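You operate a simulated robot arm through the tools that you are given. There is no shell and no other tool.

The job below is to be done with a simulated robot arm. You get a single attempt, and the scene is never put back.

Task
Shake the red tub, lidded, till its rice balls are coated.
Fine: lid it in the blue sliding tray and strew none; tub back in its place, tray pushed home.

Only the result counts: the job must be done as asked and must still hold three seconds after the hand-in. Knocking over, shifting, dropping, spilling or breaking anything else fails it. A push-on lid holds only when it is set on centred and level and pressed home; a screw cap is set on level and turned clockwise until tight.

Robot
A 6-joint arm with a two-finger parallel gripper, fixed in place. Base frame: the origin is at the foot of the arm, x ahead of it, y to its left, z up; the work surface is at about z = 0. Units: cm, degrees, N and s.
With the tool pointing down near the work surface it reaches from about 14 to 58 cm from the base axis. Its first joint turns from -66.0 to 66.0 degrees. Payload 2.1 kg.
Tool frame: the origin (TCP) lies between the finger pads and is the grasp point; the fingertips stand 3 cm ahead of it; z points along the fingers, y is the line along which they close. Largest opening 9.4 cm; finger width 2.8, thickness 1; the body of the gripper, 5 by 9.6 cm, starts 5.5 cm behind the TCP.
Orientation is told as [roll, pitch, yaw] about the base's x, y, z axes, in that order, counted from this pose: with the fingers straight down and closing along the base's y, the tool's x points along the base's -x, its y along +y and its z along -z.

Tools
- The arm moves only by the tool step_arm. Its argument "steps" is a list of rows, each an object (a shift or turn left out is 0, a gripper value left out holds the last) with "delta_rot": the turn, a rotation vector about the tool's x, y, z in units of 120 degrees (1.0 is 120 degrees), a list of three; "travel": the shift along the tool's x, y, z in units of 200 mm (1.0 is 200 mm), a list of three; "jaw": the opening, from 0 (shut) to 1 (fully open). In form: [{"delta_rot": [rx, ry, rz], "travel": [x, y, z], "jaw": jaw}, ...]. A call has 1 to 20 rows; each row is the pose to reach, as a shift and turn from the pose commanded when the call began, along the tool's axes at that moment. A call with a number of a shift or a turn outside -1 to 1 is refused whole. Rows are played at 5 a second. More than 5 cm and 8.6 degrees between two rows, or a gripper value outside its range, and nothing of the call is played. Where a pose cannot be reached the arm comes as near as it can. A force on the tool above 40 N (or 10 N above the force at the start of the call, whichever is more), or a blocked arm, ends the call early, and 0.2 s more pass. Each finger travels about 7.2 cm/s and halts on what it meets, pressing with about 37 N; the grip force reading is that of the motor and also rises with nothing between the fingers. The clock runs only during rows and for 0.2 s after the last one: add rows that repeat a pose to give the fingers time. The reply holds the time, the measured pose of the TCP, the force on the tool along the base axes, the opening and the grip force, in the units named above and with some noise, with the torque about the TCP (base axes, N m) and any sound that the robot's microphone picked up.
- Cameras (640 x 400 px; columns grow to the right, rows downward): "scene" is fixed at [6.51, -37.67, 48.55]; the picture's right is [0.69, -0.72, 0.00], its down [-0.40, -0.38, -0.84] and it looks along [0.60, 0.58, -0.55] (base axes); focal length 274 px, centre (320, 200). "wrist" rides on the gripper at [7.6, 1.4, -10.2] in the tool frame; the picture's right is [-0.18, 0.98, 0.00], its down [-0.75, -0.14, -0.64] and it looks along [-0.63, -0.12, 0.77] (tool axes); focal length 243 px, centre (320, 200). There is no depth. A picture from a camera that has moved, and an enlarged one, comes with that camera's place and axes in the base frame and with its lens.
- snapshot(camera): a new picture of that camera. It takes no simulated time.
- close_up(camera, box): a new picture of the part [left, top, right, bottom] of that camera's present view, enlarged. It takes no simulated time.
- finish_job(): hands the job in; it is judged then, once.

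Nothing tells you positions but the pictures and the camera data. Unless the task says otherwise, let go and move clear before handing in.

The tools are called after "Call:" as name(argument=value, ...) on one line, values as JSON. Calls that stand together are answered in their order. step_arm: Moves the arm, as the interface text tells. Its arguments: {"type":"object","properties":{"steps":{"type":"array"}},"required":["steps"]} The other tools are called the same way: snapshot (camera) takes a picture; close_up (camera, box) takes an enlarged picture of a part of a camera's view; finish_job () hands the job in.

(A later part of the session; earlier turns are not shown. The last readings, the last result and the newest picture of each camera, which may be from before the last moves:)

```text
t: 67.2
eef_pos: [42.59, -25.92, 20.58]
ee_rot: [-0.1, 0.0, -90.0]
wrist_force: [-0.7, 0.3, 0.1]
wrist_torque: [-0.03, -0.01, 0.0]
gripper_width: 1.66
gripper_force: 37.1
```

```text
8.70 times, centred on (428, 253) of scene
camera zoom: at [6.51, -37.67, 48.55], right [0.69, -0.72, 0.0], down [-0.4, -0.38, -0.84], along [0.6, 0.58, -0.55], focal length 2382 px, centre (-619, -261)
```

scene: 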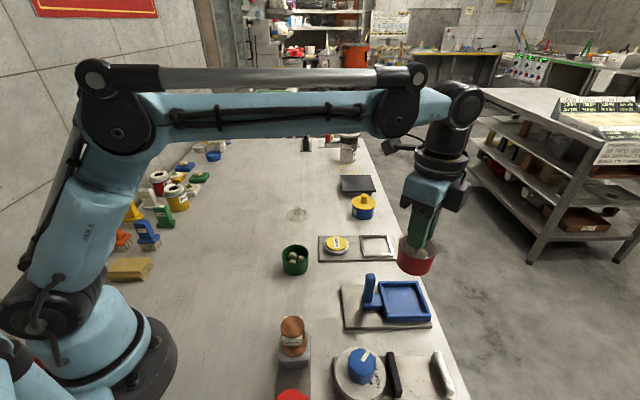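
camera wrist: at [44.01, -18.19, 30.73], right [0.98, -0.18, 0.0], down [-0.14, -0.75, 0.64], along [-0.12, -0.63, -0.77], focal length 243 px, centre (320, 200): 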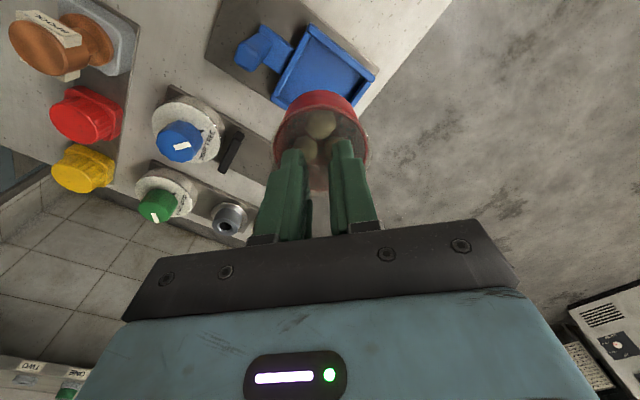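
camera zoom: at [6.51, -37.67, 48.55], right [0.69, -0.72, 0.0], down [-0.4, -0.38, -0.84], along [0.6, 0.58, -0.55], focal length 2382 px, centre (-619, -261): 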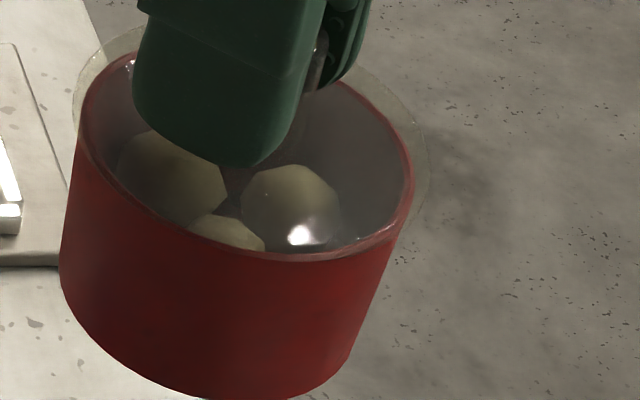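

Strokes at this speed bring no coating, and the knob has crept about 4 mm along the pads. I'll test whether a slightly longer stride per row is accepted. If it is refused, nothing moves.

Call:
step_arm(steps=[{"travel": [0, 0, -0.28]}, {"travel": [0, 0, -0.28]}, {"travel": [0, 0, -0.14]}, {"travel": [0, 0, 0]}, {"travel": [0, 0, 0]}])

```text
refused: row 1 steps farther than a row can; nothing moved
```

A longer stride is refused, so speed is capped. I suspect shaking only counts when the tub's own body is gripped, not just the lid knob. I'll carry the tub gently to a free patch of table at about (32, 20) to set it down and regrip it.

Call:
step_arm(steps=[{"travel": [0.06, -0.014, 0]}, {"travel": [0.18, -0.041, 0]}, {"travel": [0.33, -0.076, 0]}, {"travel": [0.49, -0.113, 0]}, {"travel": [0.65, -0.15, 0]}, {"travel": [0.772, -0.1775, 0]}])

Call:
step_arm(steps=[{"travel": [0.14, -0.032, 0]}, {"travel": [0.29, -0.067, 0]}, {"travel": [0.45, -0.104, 0]}, {"travel": [0.61, -0.14, 0]}, {"travel": [0.772, -0.1775, 0]}])

Call:
step_arm(steps=[{"travel": [0.15, -0.035, 0]}, {"travel": [0.31, -0.071, 0]}, {"travel": [0.47, -0.108, 0]}, {"travel": [0.62, -0.143, 0]}, {"travel": [0.73, -0.168, 0]}, {"travel": [0.772, -0.1775, 0]}, {"travel": [0.772, -0.1775, 0]}])

Call:
snapshot(camera="wrist")

Call:
snapshot(camera="scene")

```text
t: 68.6
eef_pos: [39.14, -10.39, 20.46]
ee_rot: [0.0, -0.1, -90.1]
wrist_force: [0.4, -0.2, -0.5]
wrist_torque: [0.01, 0.01, 0.01]
gripper_width: 1.67
gripper_force: 37.8
```

```text
t: 69.8
eef_pos: [35.65, 5.07, 20.51]
ee_rot: [-0.1, 0.0, -89.9]
wrist_force: [-0.9, -0.9, -1.3]
wrist_torque: [-0.01, 0.0, -0.02]
gripper_width: 1.67
gripper_force: 36.8
```

```text
t: 71.4
eef_pos: [32.09, 20.36, 20.45]
ee_rot: [0.1, 0.0, -90.0]
wrist_force: [-0.4, 0.6, -0.4]
wrist_torque: [0.02, -0.01, -0.01]
gripper_width: 1.69
gripper_force: 36.8
```

```text
taken
camera wrist: at [33.35, 28.07, 30.82], right [0.98, -0.18, 0.0], down [-0.14, -0.75, 0.64], along [-0.12, -0.63, -0.77], focal length 243 px, centre (320, 200)
```

wrist: 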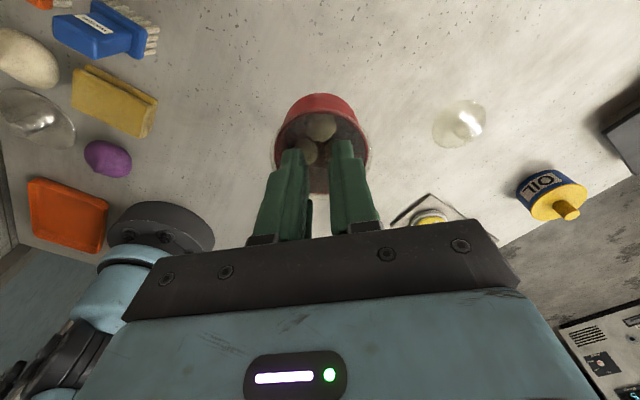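

```text
taken
```

scene: 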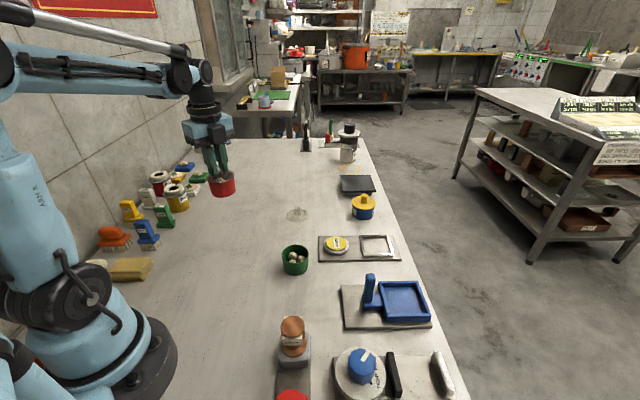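

The area below is clear. I'll lower the tub to just above the table, then touch down gently.

Call:
step_arm(steps=[{"travel": [0, 0, 0.08]}, {"travel": [0, 0, 0.2]}, {"travel": [0, 0, 0.33]}, {"travel": [0, 0, 0.45]}, {"travel": [0, 0, 0.54]}, {"travel": [0, 0, 0.58]}, {"travel": [0, 0, 0.59]}, {"travel": [0, 0, 0.59]}])

Call:
step_arm(steps=[{"travel": [0, 0, 0.006]}, {"travel": [0, 0, 0.012]}, {"travel": [0, 0, 0.018]}, {"travel": [0, 0, 0.018]}])

Call:
close_up(camera="scene", box=[180, 140, 270, 210])

```text
t: 73.2
eef_pos: [32.04, 20.44, 8.65]
ee_rot: [-0.1, 0.0, -90.1]
wrist_force: [-0.3, 0.6, -1.6]
wrist_torque: [0.02, 0.02, 0.01]
gripper_width: 1.66
gripper_force: 36.8
```

```text
t: 74.2
eef_pos: [32.04, 20.35, 8.31]
ee_rot: [0.0, 0.1, -90.0]
wrist_force: [0.6, 0.2, -1.4]
wrist_torque: [0.0, 0.03, -0.02]
gripper_width: 1.66
gripper_force: 36.8
```

```text
5.71 times, centred on (225, 175) of scene
camera zoom: at [6.51, -37.67, 48.55], right [0.69, -0.72, 0.0], down [-0.4, -0.38, -0.84], along [0.6, 0.58, -0.55], focal length 1565 px, centre (863, 343)
```

zoom: 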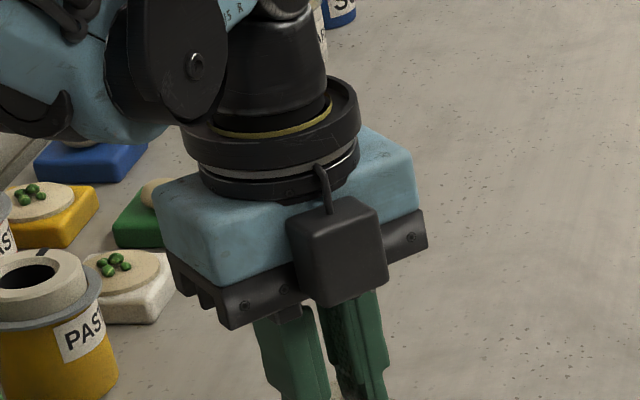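

Call:
step_arm(steps=[{"travel": [0, 0, 0.004]}, {"travel": [0, 0, 0.008]}, {"travel": [0, 0, 0.008]}])

Call:
close_up(camera="scene", box=[180, 180, 270, 250])

```text
t: 75.0
eef_pos: [31.96, 20.42, 8.15]
ee_rot: [0.0, 0.0, -90.0]
wrist_force: [0.9, -0.1, -1.2]
wrist_torque: [0.02, 0.0, 0.0]
gripper_width: 1.68
gripper_force: 36.9
```

```text
5.71 times, centred on (225, 215) of scene
camera zoom: at [6.51, -37.67, 48.55], right [0.69, -0.72, 0.0], down [-0.4, -0.38, -0.84], along [0.6, 0.58, -0.55], focal length 1565 px, centre (863, 114)
```

zoom: 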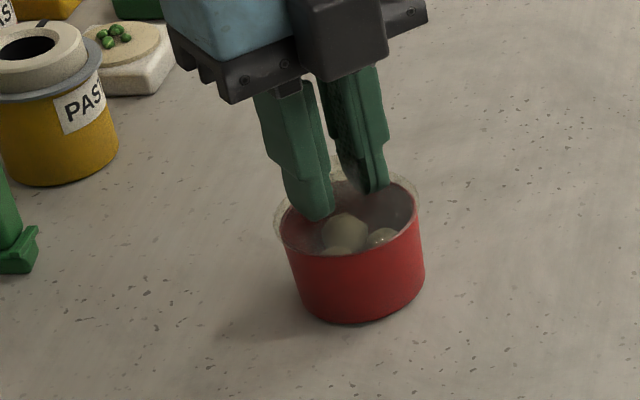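

Call:
close_up(camera="scene", box=[212, 204, 258, 240])

Call:
close_up(camera="wrist", box=[220, 60, 420, 220])

```text
11.11 times, centred on (235, 222) of scene
camera zoom: at [6.51, -37.67, 48.55], right [0.69, -0.72, 0.0], down [-0.4, -0.38, -0.84], along [0.6, 0.58, -0.55], focal length 3044 px, centre (1264, -44)
```

zoom: 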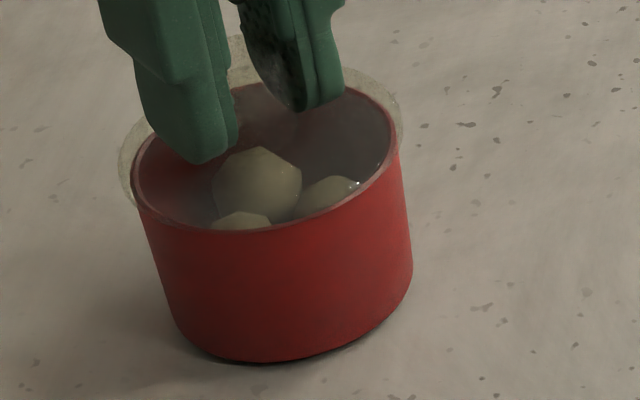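

```text
2.50 times, centred on (320, 140) of wrist
camera zoom: at [33.37, 28.08, 18.45], right [0.98, -0.18, 0.0], down [-0.14, -0.75, 0.64], along [-0.12, -0.63, -0.77], focal length 606 px, centre (320, 350)
```

zoom: 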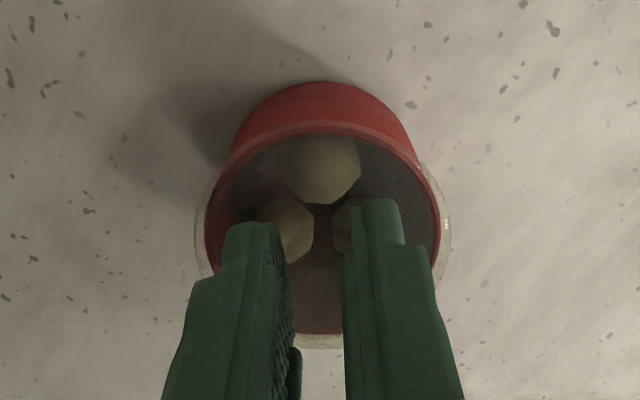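

Call:
step_arm(steps=[{"travel": [0, 0, 0.004]}, {"travel": [0, 0, 0.008]}, {"travel": [0, 0, 0.008]}])

```text
t: 75.8
eef_pos: [32.08, 20.5, 7.92]
ee_rot: [-0.2, -0.1, -90.0]
wrist_force: [0.1, -0.2, -1.3]
wrist_torque: [0.04, 0.0, 0.0]
gripper_width: 1.67
gripper_force: 37.1
```

Call:
step_arm(steps=[{"travel": [0, 0, 0.005]}, {"travel": [0, 0, 0.01]}, {"travel": [0, 0, 0.01]}])

Call:
close_up(camera="scene", box=[212, 204, 258, 240])

```text
t: 76.4
eef_pos: [32.02, 20.43, 8.03]
ee_rot: [-0.1, 0.0, -89.9]
wrist_force: [-2.0, 1.1, 9.9]
wrist_torque: [-0.11, -0.03, 0.02]
gripper_width: 1.63
gripper_force: 37.4
stopped in row 3: the force on the tool passed its limit at 45 N (the readings are from after the stop); the commanded pose is now the measured one
```

```text
11.11 times, centred on (235, 222) of scene
camera zoom: at [6.51, -37.67, 48.55], right [0.69, -0.72, 0.0], down [-0.4, -0.38, -0.84], along [0.6, 0.58, -0.55], focal length 3044 px, centre (1264, -44)
```

zoom: 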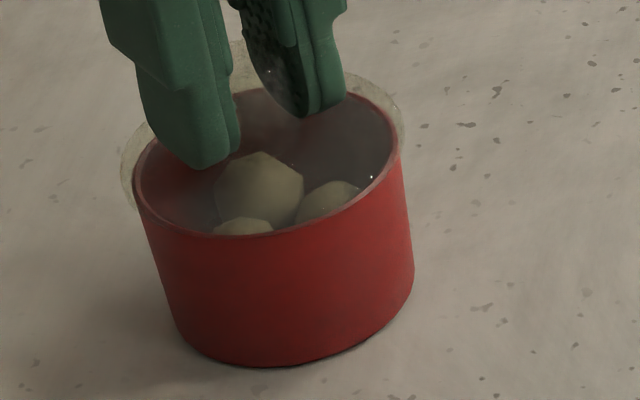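

The tub is down on the table. I'll open the fingers off the knob and rise straight up.

Call:
step_arm(steps=[{"travel": [0, 0, -0.002]}, {"travel": [0, 0, -0.002], "jaw": 0.3}, {"travel": [0, 0, -0.002], "jaw": 0.45}, {"travel": [0, 0, -0.002], "jaw": 0.45}])

Call:
close_up(camera="scene", box=[212, 204, 258, 240])

Call:
close_up(camera="wrist", box=[220, 60, 420, 220])

```text
t: 77.4
eef_pos: [31.99, 20.29, 7.97]
ee_rot: [-0.1, 0.0, -89.9]
wrist_force: [0.3, -1.2, 0.0]
wrist_torque: [0.02, 0.02, 0.01]
gripper_width: 4.23
gripper_force: 0.0
```

```text
11.11 times, centred on (235, 222) of scene
camera zoom: at [6.51, -37.67, 48.55], right [0.69, -0.72, 0.0], down [-0.4, -0.38, -0.84], along [0.6, 0.58, -0.55], focal length 3044 px, centre (1264, -44)
```

zoom: 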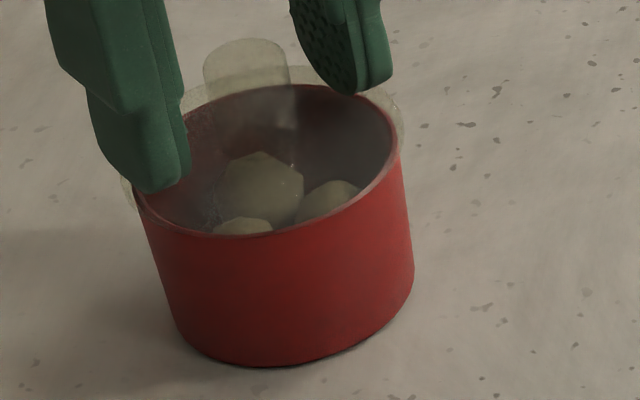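

```text
2.50 times, centred on (320, 140) of wrist
camera zoom: at [33.4, 28.05, 18.28], right [0.98, -0.18, 0.0], down [-0.14, -0.75, 0.64], along [-0.12, -0.63, -0.77], focal length 606 px, centre (320, 350)
```

zoom: 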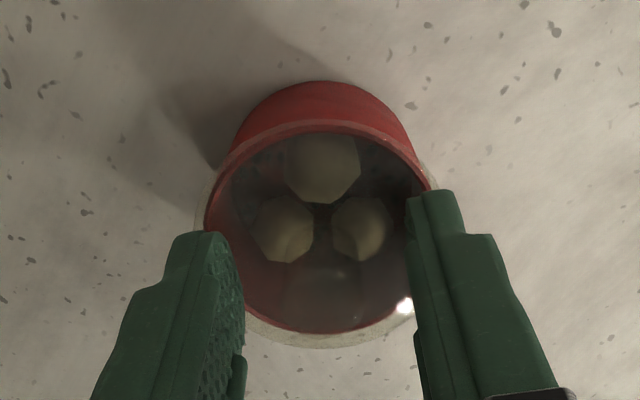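

The tub stands lidded at about (32.0, 20.0). I'll rise, back off toward -y, open up, and tilt the hand 70° so the fingers can hold the tub body below the overhanging lid, with the camera side up.

Call:
step_arm(steps=[{"travel": [0, 0, -0.1]}, {"travel": [0, 0, -0.25]}, {"travel": [0, 0, -0.38]}, {"travel": [-0.1, 0, -0.4], "jaw": 0.85}, {"travel": [-0.25, 0, -0.4], "jaw": 0.85}, {"travel": [-0.42, 0, -0.4]}, {"travel": [-0.57, 0, -0.4]}, {"travel": [-0.65, 0, -0.4]}, {"travel": [-0.65, 0, -0.4]}])

Call:
step_arm(steps=[{"delta_rot": [0, 0.065, 0]}, {"delta_rot": [0, 0.13, 0]}, {"delta_rot": [0, 0.195, 0]}, {"delta_rot": [0, 0.26, 0]}, {"delta_rot": [0, 0.325, 0]}, {"delta_rot": [0, 0.325, 0]}])

Call:
snapshot(camera="wrist")

Call:
snapshot(camera="scene")

```text
t: 79.4
eef_pos: [32.05, 7.35, 15.91]
ee_rot: [0.0, 0.0, -89.8]
wrist_force: [0.1, 0.5, 0.6]
wrist_torque: [-0.02, -0.01, -0.01]
gripper_width: 8.0
gripper_force: 0.0
```

```text
t: 80.8
eef_pos: [32.03, 7.43, 16.04]
ee_rot: [0.0, 39.2, -90.0]
wrist_force: [0.5, 0.5, 0.3]
wrist_torque: [0.01, 0.0, -0.01]
gripper_width: 7.99
gripper_force: 0.0
```

```text
taken
camera wrist: at [33.43, 6.91, 28.82], right [0.98, -0.14, -0.12], down [-0.14, -0.99, 0.02], along [-0.12, -0.01, -0.99], focal length 243 px, centre (320, 200)
```

wrist: 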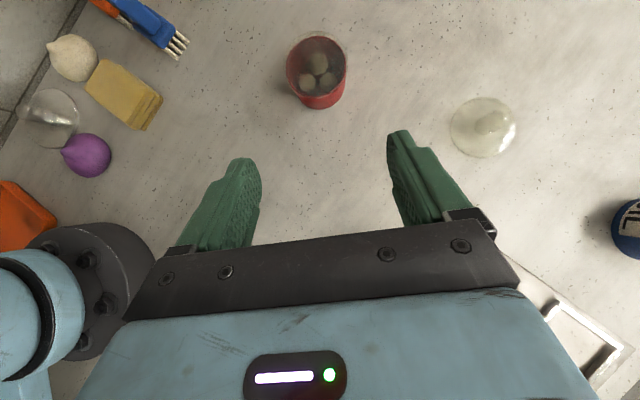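

```text
taken
```

scene: 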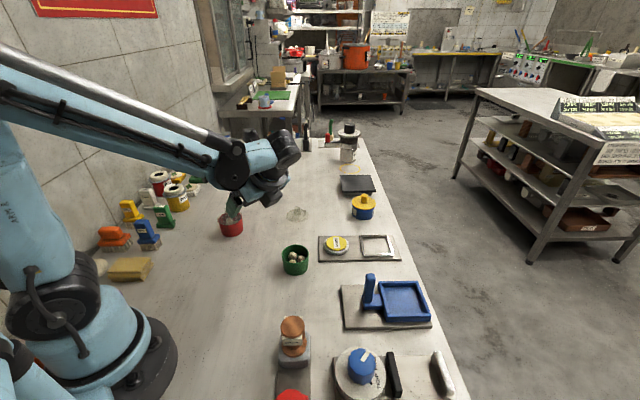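

Call:
step_arm(steps=[{"delta_rot": [0, 0.065, 0]}, {"delta_rot": [0, 0.13, 0]}, {"delta_rot": [0, 0.195, 0]}, {"delta_rot": [0, 0.258, 0]}, {"delta_rot": [0, 0.258, 0]}])

Call:
snapshot(camera="wrist")

Call:
snapshot(camera="scene")

```text
t: 82.0
eef_pos: [32.07, 7.43, 15.91]
ee_rot: [-0.1, 70.1, -90.1]
wrist_force: [-0.1, -0.4, -0.7]
wrist_torque: [-0.01, 0.02, 0.01]
gripper_width: 8.01
gripper_force: 0.0
```

```text
taken
camera wrist: at [33.44, 0.41, 26.71], right [0.98, -0.06, -0.17], down [-0.14, -0.86, -0.49], along [-0.12, 0.51, -0.85], focal length 243 px, centre (320, 200)
```

wrist: 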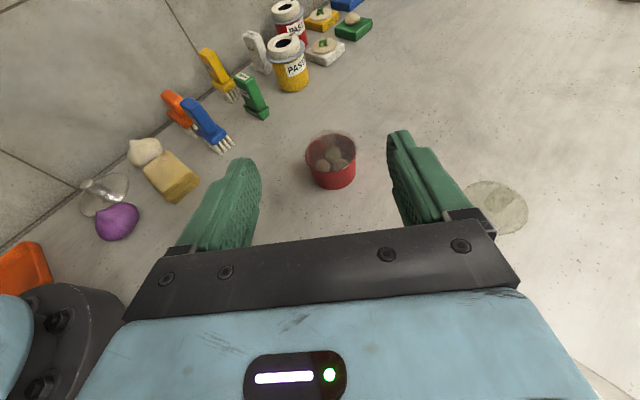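

```text
taken
```

scene: 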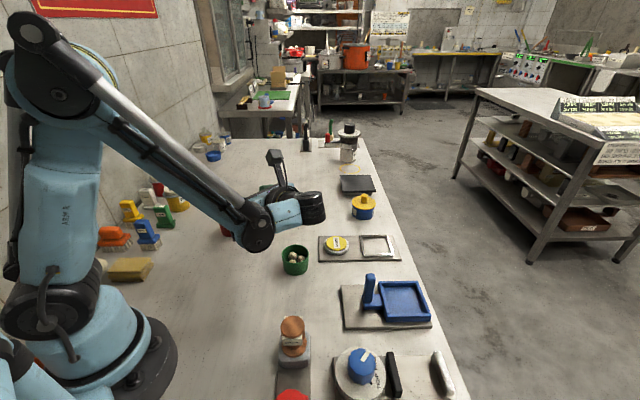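

The 70° tilt was reached cleanly. I'll check the tub's place from this view before coming down to it.

Call:
close_up(camera="wrist", box=[280, 110, 380, 210])

Call:
close_up(camera="scene", box=[200, 130, 350, 280])

```text
4.00 times, centred on (330, 160) of wrist
camera zoom: at [33.44, 0.41, 26.71], right [0.98, -0.06, -0.17], down [-0.14, -0.86, -0.49], along [-0.12, 0.51, -0.85], focal length 970 px, centre (280, 360)
```

zoom: 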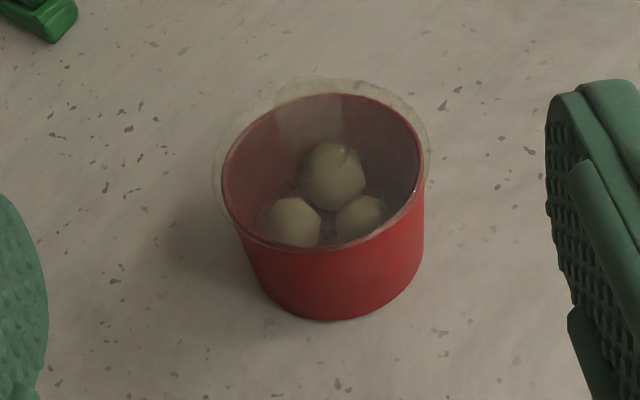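

```text
2.67 times, centred on (275, 205) of scene
camera zoom: at [6.51, -37.67, 48.55], right [0.69, -0.72, 0.0], down [-0.4, -0.38, -0.84], along [0.6, 0.58, -0.55], focal length 730 px, centre (440, 187)
```

zoom: 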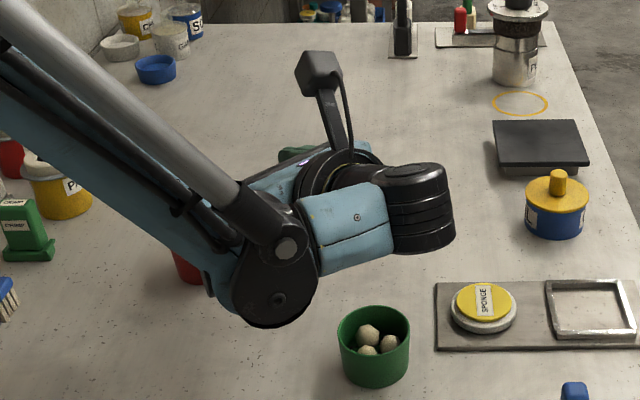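

From this view the forearm joint hangs low at 70°, so I'll ease the tilt to 55°. That is still enough to pinch the body below the lid with the fingertips. Then I'll check clearances.

Call:
step_arm(steps=[{"delta_rot": [0, -0.065, 0]}, {"delta_rot": [0, -0.125, 0]}, {"delta_rot": [0, -0.125, 0]}])

Call:
close_up(camera="wrist", box=[260, 30, 400, 140])

Call:
close_up(camera="scene", box=[180, 110, 350, 280])

```text
t: 82.8
eef_pos: [31.99, 7.44, 15.95]
ee_rot: [-0.1, 54.8, -90.0]
wrist_force: [0.1, -0.7, 0.7]
wrist_torque: [0.0, 0.0, -0.05]
gripper_width: 8.0
gripper_force: 0.1
```

```text
3.64 times, centred on (330, 85) of wrist
camera zoom: at [33.44, 3.44, 28.17], right [0.98, -0.11, -0.15], down [-0.14, -0.96, -0.25], along [-0.12, 0.26, -0.96], focal length 882 px, centre (284, 618)
```

zoom: 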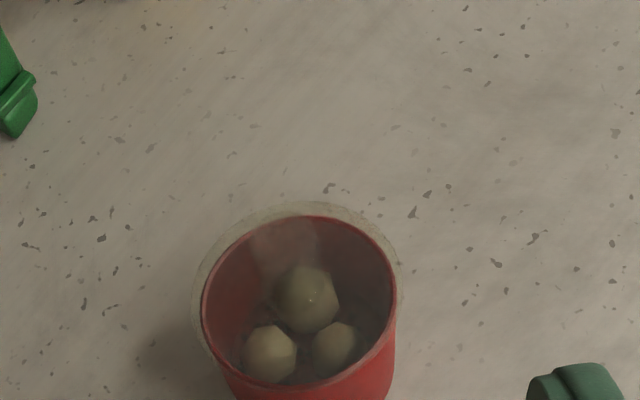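

```text
2.35 times, centred on (265, 195) of scene
camera zoom: at [6.51, -37.67, 48.55], right [0.69, -0.72, 0.0], down [-0.4, -0.38, -0.84], along [0.6, 0.58, -0.55], focal length 645 px, centre (449, 212)
```

zoom: 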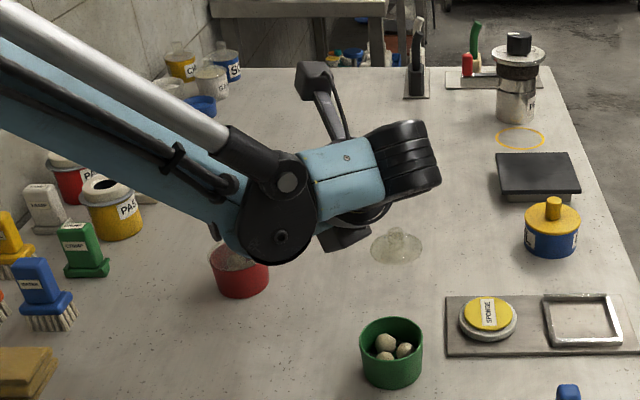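

The tub body is at about (32.0, 20.15). I'll move to a pre-grasp pose 8 cm back along the finger line and check clearances.

Call:
step_arm(steps=[{"travel": [-0.08, 0, 0.08]}, {"travel": [-0.16, 0, 0.18]}, {"travel": [-0.21, 0, 0.29]}, {"travel": [-0.23, 0, 0.36]}, {"travel": [-0.23, 0, 0.393]}, {"travel": [-0.23, 0, 0.393]}])

Call:
snapshot(camera="wrist")

Call:
close_up(camera="scene", box=[180, 130, 350, 300])

```text
t: 84.2
eef_pos: [32.02, 11.34, 7.67]
ee_rot: [-0.1, 55.0, -90.0]
wrist_force: [-1.1, 0.9, -0.1]
wrist_torque: [0.01, -0.01, 0.01]
gripper_width: 7.97
gripper_force: 0.1
```

```text
taken
camera wrist: at [33.46, 7.22, 19.89], right [0.98, -0.1, -0.15], down [-0.14, -0.96, -0.25], along [-0.12, 0.27, -0.96], focal length 243 px, centre (320, 200)
```

wrist: 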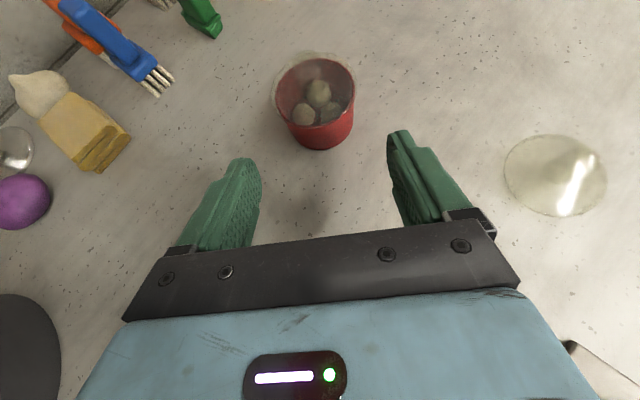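

```text
2.35 times, centred on (265, 215) of scene
camera zoom: at [6.51, -37.67, 48.55], right [0.69, -0.72, 0.0], down [-0.4, -0.38, -0.84], along [0.6, 0.58, -0.55], focal length 645 px, centre (449, 165)
```

zoom: 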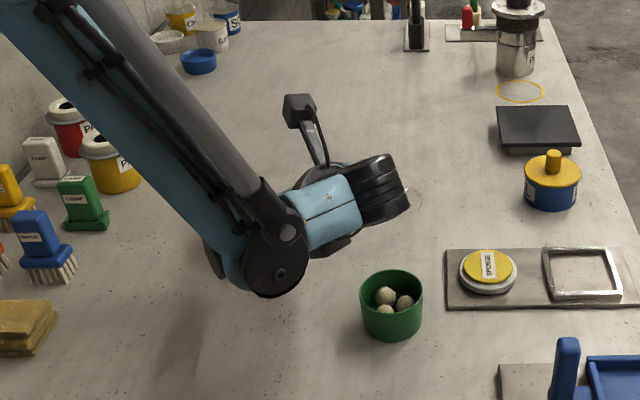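

Clearances look good. I'll advance along the finger line most of the way, then check centring.

Call:
step_arm(steps=[{"travel": [0, 0, 0.1]}, {"travel": [0, 0, 0.2]}, {"travel": [0, 0, 0.28]}, {"travel": [0, 0, 0.28]}])

Call:
snapshot(camera="wrist")

Call:
close_up(camera="scene", box=[180, 150, 320, 270])

```text
t: 85.2
eef_pos: [32.02, 15.83, 4.5]
ee_rot: [0.0, 55.0, -89.9]
wrist_force: [0.1, -0.2, 0.3]
wrist_torque: [0.0, -0.01, 0.02]
gripper_width: 7.98
gripper_force: 0.1
```

```text
taken
camera wrist: at [33.35, 11.82, 16.63], right [0.98, -0.1, -0.15], down [-0.14, -0.96, -0.25], along [-0.12, 0.27, -0.96], focal length 243 px, centre (320, 200)
```

wrist: 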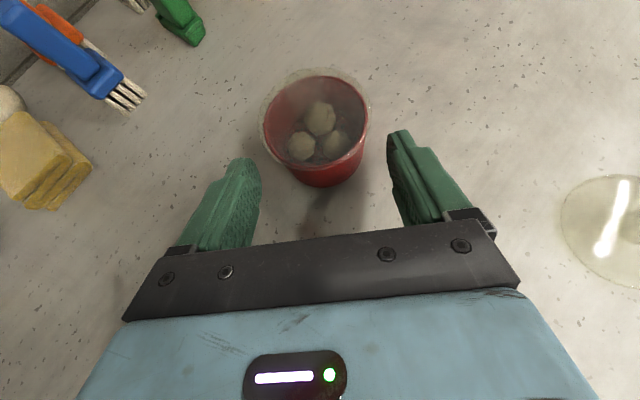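

```text
3.33 times, centred on (250, 210) of scene
camera zoom: at [6.51, -37.67, 48.55], right [0.69, -0.72, 0.0], down [-0.4, -0.38, -0.84], along [0.6, 0.58, -0.55], focal length 913 px, centre (553, 167)
```

zoom: 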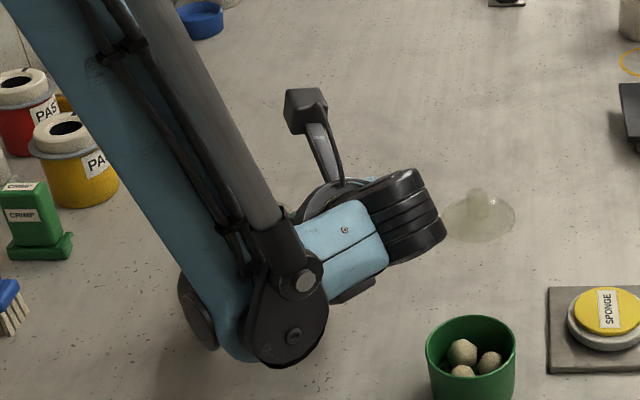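

Call:
close_up(camera="wrist", box=[240, 60, 400, 220])

```text
2.50 times, centred on (320, 140) of wrist
camera zoom: at [33.35, 11.82, 16.63], right [0.98, -0.1, -0.15], down [-0.14, -0.96, -0.25], along [-0.12, 0.27, -0.96], focal length 606 px, centre (320, 350)
```

zoom: 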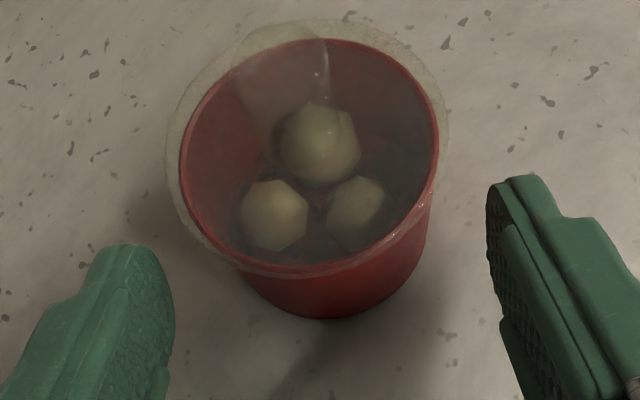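

The tub is centred between the fingers to about 1–2 mm. I'll go the last 2.4 cm and then close on the body below the lid.

Call:
step_arm(steps=[{"travel": [0, 0, 0.05]}, {"travel": [0, 0, 0.1]}, {"travel": [0, 0, 0.12]}, {"travel": [0, 0, 0.12]}])

Call:
close_up(camera="wrist", box=[240, 60, 400, 220])

Call:
snapshot(camera="scene")

```text
t: 86.2
eef_pos: [32.66, 17.8, 3.79]
ee_rot: [-0.1, 54.9, -90.0]
wrist_force: [0.4, -0.1, 1.0]
wrist_torque: [0.02, -0.02, -0.03]
gripper_width: 7.98
gripper_force: 0.1
out of reach, approached as far as the arm can: row 1, 2, 3, 4
```

```text
2.50 times, centred on (320, 140) of wrist
camera zoom: at [34.05, 13.81, 15.92], right [0.98, -0.1, -0.15], down [-0.14, -0.96, -0.25], along [-0.12, 0.26, -0.96], focal length 606 px, centre (320, 350)
```

zoom: 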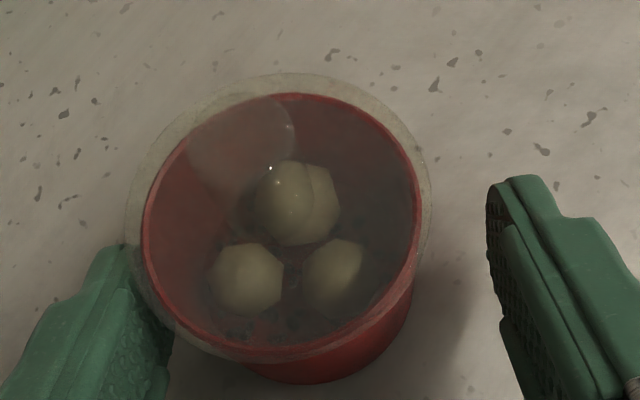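

```text
taken
```

scene: 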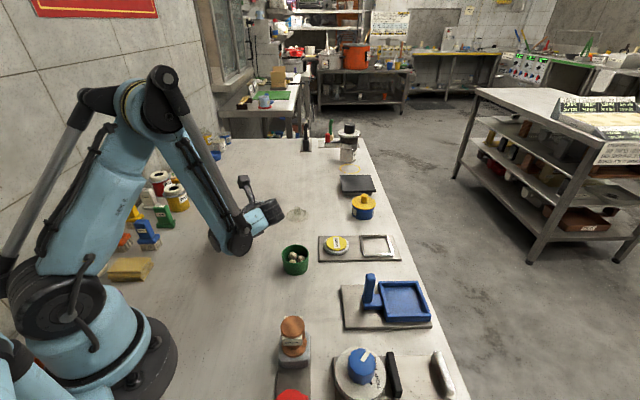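

That spot turned out to be out of reach for this hand posture; the arm is too folded there. The tub is untouched. I'll back straight out and approach from the far side instead, with the fingers pointing back toward the base.

Call:
step_arm(steps=[{"travel": [0, 0, -0.12]}, {"travel": [0, 0, -0.25]}, {"travel": [0, 0, -0.4]}, {"travel": [0.05, 0, -0.55]}, {"travel": [0.15, 0, -0.65]}, {"travel": [0.23, 0, -0.75]}, {"travel": [0.23, 0, -0.8]}, {"travel": [0.23, 0, -0.8]}])

Call:
close_up(camera="wrist", box=[240, 20, 400, 180])

Call:
snapshot(camera="scene")

```text
t: 88.0
eef_pos: [32.6, 7.31, 16.71]
ee_rot: [0.0, 54.8, -90.0]
wrist_force: [0.8, -0.2, -0.8]
wrist_torque: [0.0, -0.03, -0.02]
gripper_width: 7.98
gripper_force: 0.0
```

```text
2.50 times, centred on (320, 100) of wrist
camera zoom: at [33.99, 3.26, 28.83], right [0.98, -0.1, -0.15], down [-0.14, -0.96, -0.25], along [-0.12, 0.27, -0.96], focal length 606 px, centre (320, 450)
```

zoom: 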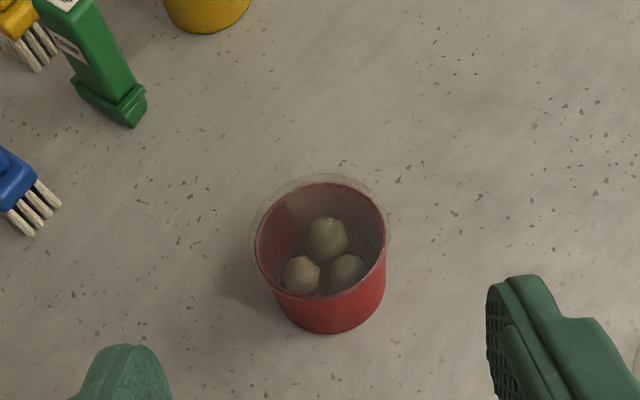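

```text
taken
```

scene: 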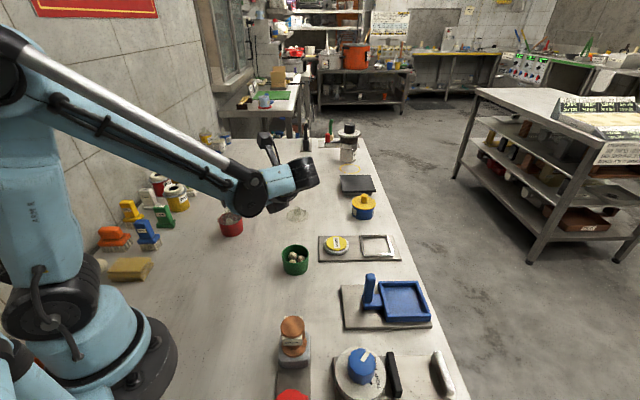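

The tub is untouched. Working through the arm geometry, a diagonal approach (yaw -45°, tilted 55°, hand on the +x/-y side) is comfortably in reach. I'll untilt, turn the yaw, and reposition up high.

Call:
step_arm(steps=[{"delta_rot": [0, -0.065, 0]}, {"delta_rot": [0, -0.13, 0]}, {"delta_rot": [0, -0.195, 0]}, {"delta_rot": [0, -0.26, 0]}, {"delta_rot": [0, -0.325, 0]}, {"delta_rot": [0, -0.39, 0]}, {"delta_rot": [0, -0.458, 0]}, {"delta_rot": [0, -0.458, 0]}])

Call:
step_arm(steps=[{"delta_rot": [0, 0, -0.065], "travel": [0.05, 0.05, 0]}, {"delta_rot": [0, 0, -0.13], "travel": [0.1, 0.1, 0]}, {"delta_rot": [0, 0, -0.195], "travel": [0.15, 0.15, 0]}, {"delta_rot": [0, 0, -0.26], "travel": [0.2, 0.2, 0]}, {"delta_rot": [0, 0, -0.32], "travel": [0.26, 0.25, 0]}, {"delta_rot": [0, 0, -0.375], "travel": [0.32, 0.285, 0]}, {"delta_rot": [0, 0, -0.375], "travel": [0.32, 0.285, 0]}])

Call:
step_arm(steps=[{"delta_rot": [0, 0.065, 0]}, {"delta_rot": [0, 0.13, 0]}, {"delta_rot": [0, 0.195, 0]}, {"delta_rot": [0, 0.26, 0]}, {"delta_rot": [0, 0.325, 0]}, {"delta_rot": [0, 0.39, 0]}, {"delta_rot": [0, 0.458, 0]}, {"delta_rot": [0, 0.458, 0]}])

Call:
snapshot(camera="wrist")

Call:
snapshot(camera="scene")

```text
t: 89.8
eef_pos: [32.67, 7.39, 16.64]
ee_rot: [0.0, -0.1, -90.0]
wrist_force: [-0.2, -1.3, 0.5]
wrist_torque: [-0.01, -0.03, 0.0]
gripper_width: 8.03
gripper_force: 0.1
```

```text
t: 91.4
eef_pos: [38.36, 13.87, 16.59]
ee_rot: [0.1, 0.0, -44.8]
wrist_force: [-1.3, -0.6, -0.6]
wrist_torque: [-0.01, 0.01, -0.04]
gripper_width: 8.01
gripper_force: 0.0
```

```text
t: 93.2
eef_pos: [37.49, 20.19, 16.59]
ee_rot: [2.5, 53.2, -44.9]
wrist_force: [-0.5, -0.8, 0.2]
wrist_torque: [0.03, -0.01, -0.02]
gripper_width: 7.99
gripper_force: 0.0
out of reach, approached as far as the arm can: row 6, 7, 8
```

```text
taken
camera wrist: at [40.85, 18.22, 28.99], right [0.8, 0.59, -0.12], down [0.56, -0.8, -0.23], along [-0.23, 0.11, -0.97], focal length 243 px, centre (320, 200)
```

wrist: 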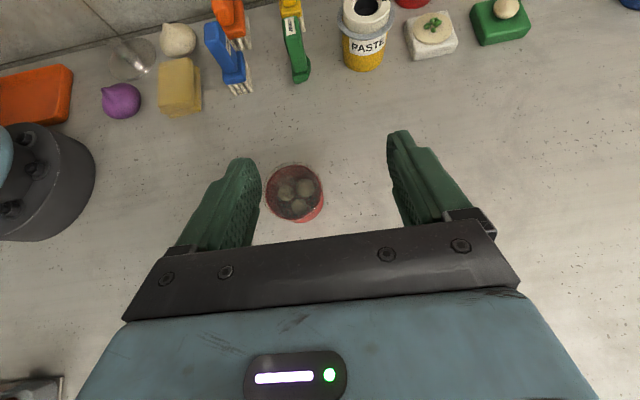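

```text
taken
```

scene: 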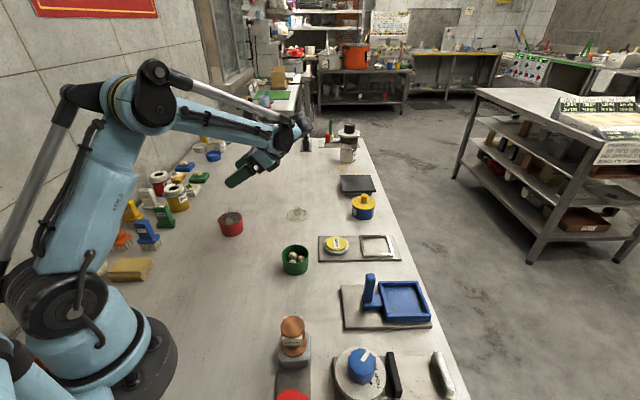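

That pose ran into a wrist joint limit; nothing was touched. I'll untilt and use a yaw of about -70° instead, which should stay inside both limits.

Call:
step_arm(steps=[{"delta_rot": [0, -0.065, 0]}, {"delta_rot": [0, -0.13, 0]}, {"delta_rot": [0, -0.195, 0]}, {"delta_rot": [0, -0.26, 0]}, {"delta_rot": [0, -0.325, 0]}, {"delta_rot": [0, -0.39, 0]}, {"delta_rot": [0, -0.443, 0]}, {"delta_rot": [0, -0.443, 0]}])

```text
t: 95.0
eef_pos: [37.61, 20.11, 16.62]
ee_rot: [1.4, 0.0, -47.1]
wrist_force: [-0.2, -0.3, -0.3]
wrist_torque: [-0.01, 0.02, 0.03]
gripper_width: 7.99
gripper_force: 0.1
```

Call:
step_arm(steps=[{"delta_rot": [0.003, 0, 0.05], "travel": [-0.055, -0.09, 0.005]}, {"delta_rot": [0.006, 0, 0.1], "travel": [-0.11, -0.185, 0.01]}, {"delta_rot": [0.009, 0, 0.15], "travel": [-0.17, -0.285, 0.02]}, {"delta_rot": [0.0117, 0, 0.191], "travel": [-0.2225, -0.3775, 0.03]}, {"delta_rot": [0.0117, 0, 0.191], "travel": [-0.2225, -0.3775, 0.03]}])

Call:
step_arm(steps=[{"delta_rot": [0, 0.065, 0]}, {"delta_rot": [0, 0.13, 0]}, {"delta_rot": [0, 0.195, 0]}, {"delta_rot": [0, 0.26, 0]}, {"delta_rot": [0, 0.325, 0]}, {"delta_rot": [0, 0.39, 0]}, {"delta_rot": [0, 0.458, 0]}, {"delta_rot": [0, 0.458, 0]}])

Call:
snapshot(camera="wrist")

```text
t: 96.2
eef_pos: [35.17, 11.59, 15.71]
ee_rot: [-0.1, 0.4, -70.1]
wrist_force: [0.4, -0.1, 0.7]
wrist_torque: [0.0, 0.01, -0.01]
gripper_width: 7.99
gripper_force: 0.1
```

```text
t: 98.0
eef_pos: [35.11, 11.71, 15.85]
ee_rot: [-0.1, 55.5, -70.1]
wrist_force: [-0.6, 0.0, 0.8]
wrist_torque: [0.0, 0.01, 0.0]
gripper_width: 7.98
gripper_force: 0.0
```

```text
taken
camera wrist: at [37.9, 8.26, 27.96], right [0.96, 0.24, -0.15], down [0.2, -0.95, -0.26], along [-0.21, 0.22, -0.95], focal length 243 px, centre (320, 200)
```

wrist: 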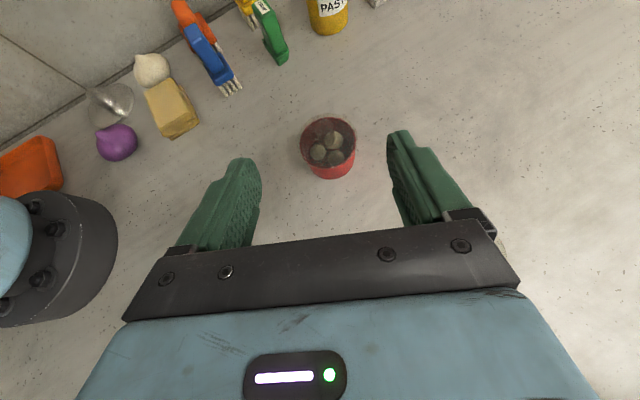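

This posture works. I'll come down to a pre-grasp pose about 7 cm back along the finger line.

Call:
step_arm(steps=[{"travel": [-0.12, 0, 0.06]}, {"travel": [-0.22, 0, 0.13]}, {"travel": [-0.3, 0, 0.22]}, {"travel": [-0.34, 0, 0.2825]}, {"travel": [-0.34, 0, 0.2825]}])

Call:
close_up(camera="wrist", box=[240, 40, 400, 200])

Call:
snapshot(camera="scene")

```text
t: 99.2
eef_pos: [34.84, 12.37, 6.89]
ee_rot: [-0.2, 55.3, -70.0]
wrist_force: [1.2, -0.4, -0.4]
wrist_torque: [-0.02, 0.03, 0.0]
gripper_width: 7.99
gripper_force: 0.0
```

```text
2.50 times, centred on (320, 120) of wrist
camera zoom: at [37.59, 8.99, 19.14], right [0.96, 0.24, -0.15], down [0.2, -0.95, -0.25], along [-0.21, 0.21, -0.95], focal length 606 px, centre (320, 400)
```

zoom: 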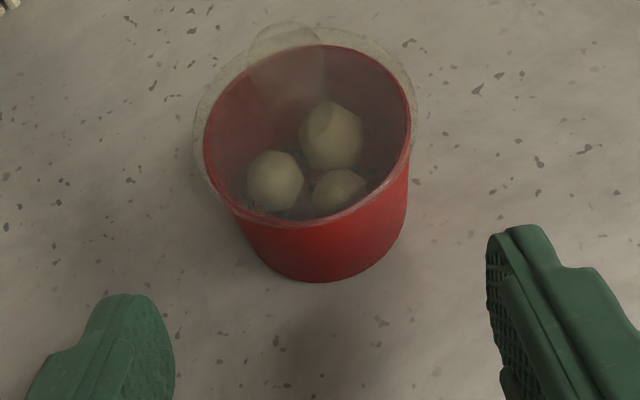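

```text
taken
```

scene: 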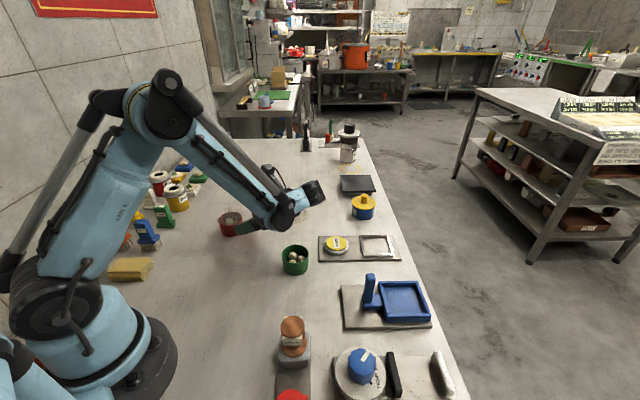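

The tub is well aligned with the fingers. I'll advance the rest of the way in two stages.

Call:
step_arm(steps=[{"travel": [0.003, 0, 0.08]}, {"travel": [0.006, 0, 0.17]}, {"travel": [0.01, 0, 0.25]}, {"travel": [0.01, 0, 0.25]}])

Call:
close_up(camera="wrist", box=[240, 60, 400, 220])

Call:
close_up(camera="scene", box=[190, 160, 330, 270])

```text
t: 100.2
eef_pos: [33.48, 16.31, 4.39]
ee_rot: [-0.3, 55.2, -70.1]
wrist_force: [0.4, -0.2, 0.8]
wrist_torque: [0.0, 0.01, 0.01]
gripper_width: 7.99
gripper_force: 0.1
```

```text
2.50 times, centred on (320, 140) of wrist
camera zoom: at [36.13, 12.96, 16.49], right [0.96, 0.24, -0.15], down [0.2, -0.95, -0.25], along [-0.21, 0.21, -0.95], focal length 606 px, centre (320, 350)
```

zoom: 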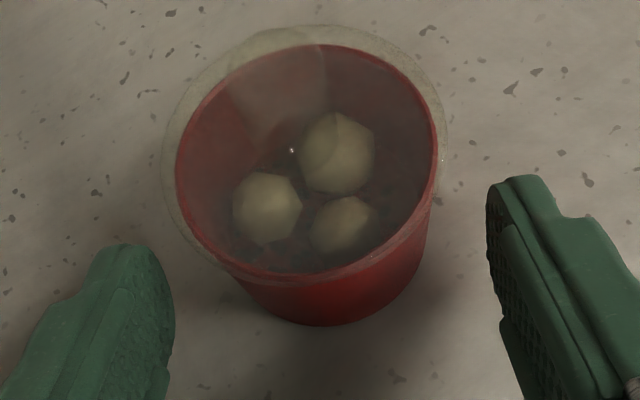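

```text
3.64 times, centred on (260, 215) of scene
camera zoom: at [6.51, -37.67, 48.55], right [0.69, -0.72, 0.0], down [-0.4, -0.38, -0.84], along [0.6, 0.58, -0.55], focal length 996 px, centre (538, 146)
```

zoom: 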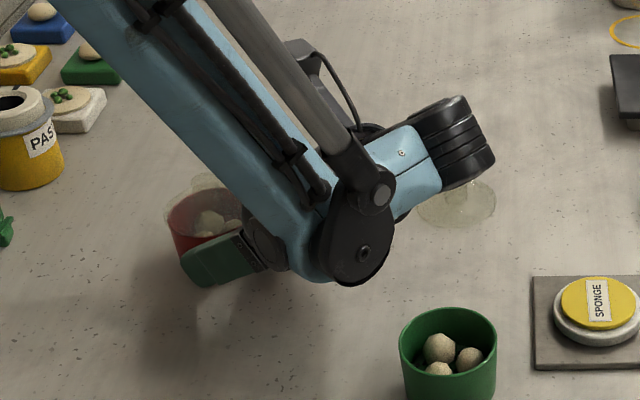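

Call:
step_arm(steps=[{"travel": [0, 0, 0.05]}, {"travel": [0, 0, 0.1]}, {"travel": [0, 0, 0.112]}, {"travel": [0, 0, 0.112]}])

Call:
close_up(camera="wrist", box=[220, 80, 420, 240])

Call:
close_up(camera="scene", box=[200, 180, 300, 260])

```text
t: 101.2
eef_pos: [32.76, 18.13, 3.03]
ee_rot: [-0.2, 55.5, -70.1]
wrist_force: [-0.1, 0.6, 0.5]
wrist_torque: [0.0, -0.04, -0.01]
gripper_width: 8.0
gripper_force: 0.0
```

```text
2.50 times, centred on (320, 160) of wrist
camera zoom: at [35.49, 14.71, 15.19], right [0.96, 0.24, -0.15], down [0.2, -0.95, -0.25], along [-0.21, 0.21, -0.95], focal length 606 px, centre (320, 300)
```

zoom: 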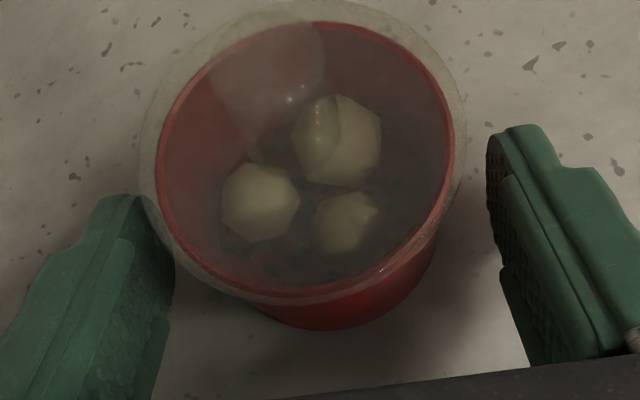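

```text
5.00 times, centred on (250, 220) of scene
camera zoom: at [6.51, -37.67, 48.55], right [0.69, -0.72, 0.0], down [-0.4, -0.38, -0.84], along [0.6, 0.58, -0.55], focal length 1370 px, centre (670, 100)
```

zoom: 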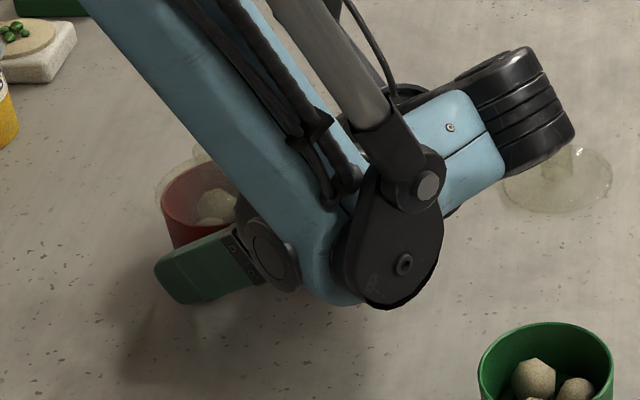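

The fingertips are below the lid edge on both sides. I'll close on the body slowly and read the width.

Call:
step_arm(steps=[{"jaw": 0.75}, {"jaw": 0.7}, {"jaw": 0.6}, {"jaw": 0.5}, {"jaw": 0.5}, {"jaw": 0.5}])

Call:
close_up(camera="wrist", box=[220, 80, 420, 240])

```text
t: 102.6
eef_pos: [32.84, 18.0, 2.97]
ee_rot: [-0.3, 55.3, -69.9]
wrist_force: [-0.3, 0.0, -0.6]
wrist_torque: [0.01, 0.05, 0.02]
gripper_width: 5.82
gripper_force: 36.8
```

```text
2.50 times, centred on (320, 160) of wrist
camera zoom: at [35.5, 14.69, 15.2], right [0.96, 0.24, -0.15], down [0.2, -0.95, -0.25], along [-0.21, 0.21, -0.95], focal length 606 px, centre (320, 300)
```

zoom: 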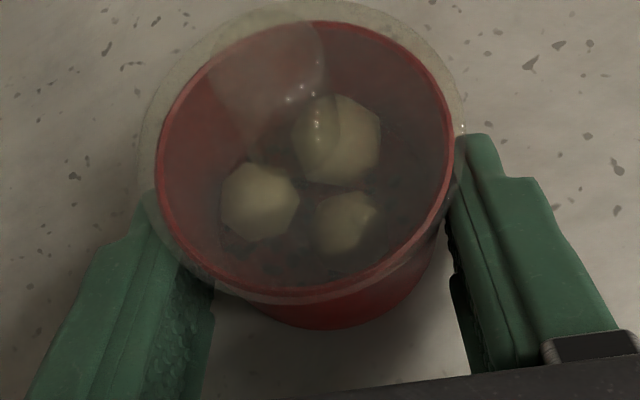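

The width of 5.82 means the fingertips hold slightly behind the tub's middle. I'll open a little, advance 6 mm, and close again for a grip right on the diameter.

Call:
step_arm(steps=[{"jaw": 0.7}, {"jaw": 0.72}, {"jaw": 0.72, "travel": [0.008, 0, 0.013]}, {"jaw": 0.72, "travel": [0.015, 0, 0.026]}, {"jaw": 0.72, "travel": [0.015, 0, 0.026]}, {"jaw": 0.65, "travel": [0.015, 0, 0.026]}, {"jaw": 0.5, "travel": [0.015, 0, 0.026]}, {"jaw": 0.5, "travel": [0.015, 0, 0.026]}, {"jaw": 0.5, "travel": [0.015, 0, 0.026]}])

Call:
close_up(camera="wrist", box=[220, 80, 420, 240])

```text
t: 104.6
eef_pos: [32.62, 18.57, 3.01]
ee_rot: [-0.3, 55.3, -70.0]
wrist_force: [0.0, 0.4, -0.4]
wrist_torque: [0.01, -0.03, -0.02]
gripper_width: 6.12
gripper_force: 37.6
heard: snap
```

```text
2.50 times, centred on (320, 160) of wrist
camera zoom: at [35.32, 15.26, 15.18], right [0.96, 0.24, -0.15], down [0.2, -0.95, -0.25], along [-0.21, 0.21, -0.95], focal length 606 px, centre (320, 300)
```

zoom: 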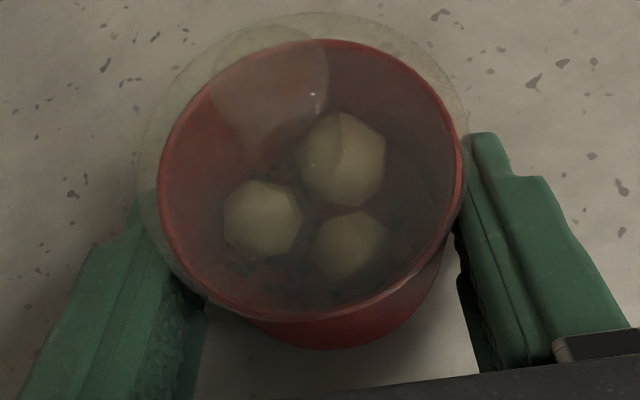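

I heard a second snap while closing, so the finger edge may have disturbed the lid. I'll look closely.

Call:
close_up(camera="wrist", box=[255, 75, 385, 195])

Call:
close_up(camera="scene", box=[205, 195, 265, 240])

```text
3.33 times, centred on (320, 135) of wrist
camera zoom: at [35.32, 15.26, 15.18], right [0.96, 0.24, -0.15], down [0.2, -0.95, -0.25], along [-0.21, 0.21, -0.95], focal length 809 px, centre (320, 417)
```

zoom: 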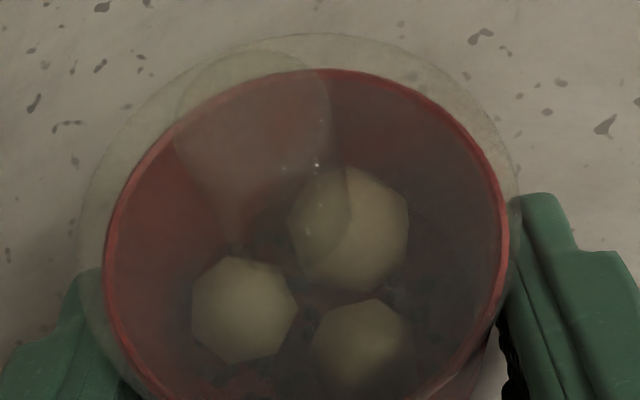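

```text
8.89 times, centred on (235, 218) of scene
camera zoom: at [6.51, -37.67, 48.55], right [0.69, -0.72, 0.0], down [-0.4, -0.38, -0.84], along [0.6, 0.58, -0.55], focal length 2435 px, centre (1076, 44)
```

zoom: 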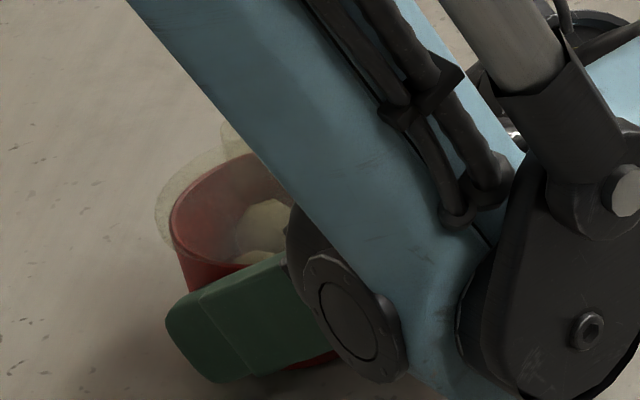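

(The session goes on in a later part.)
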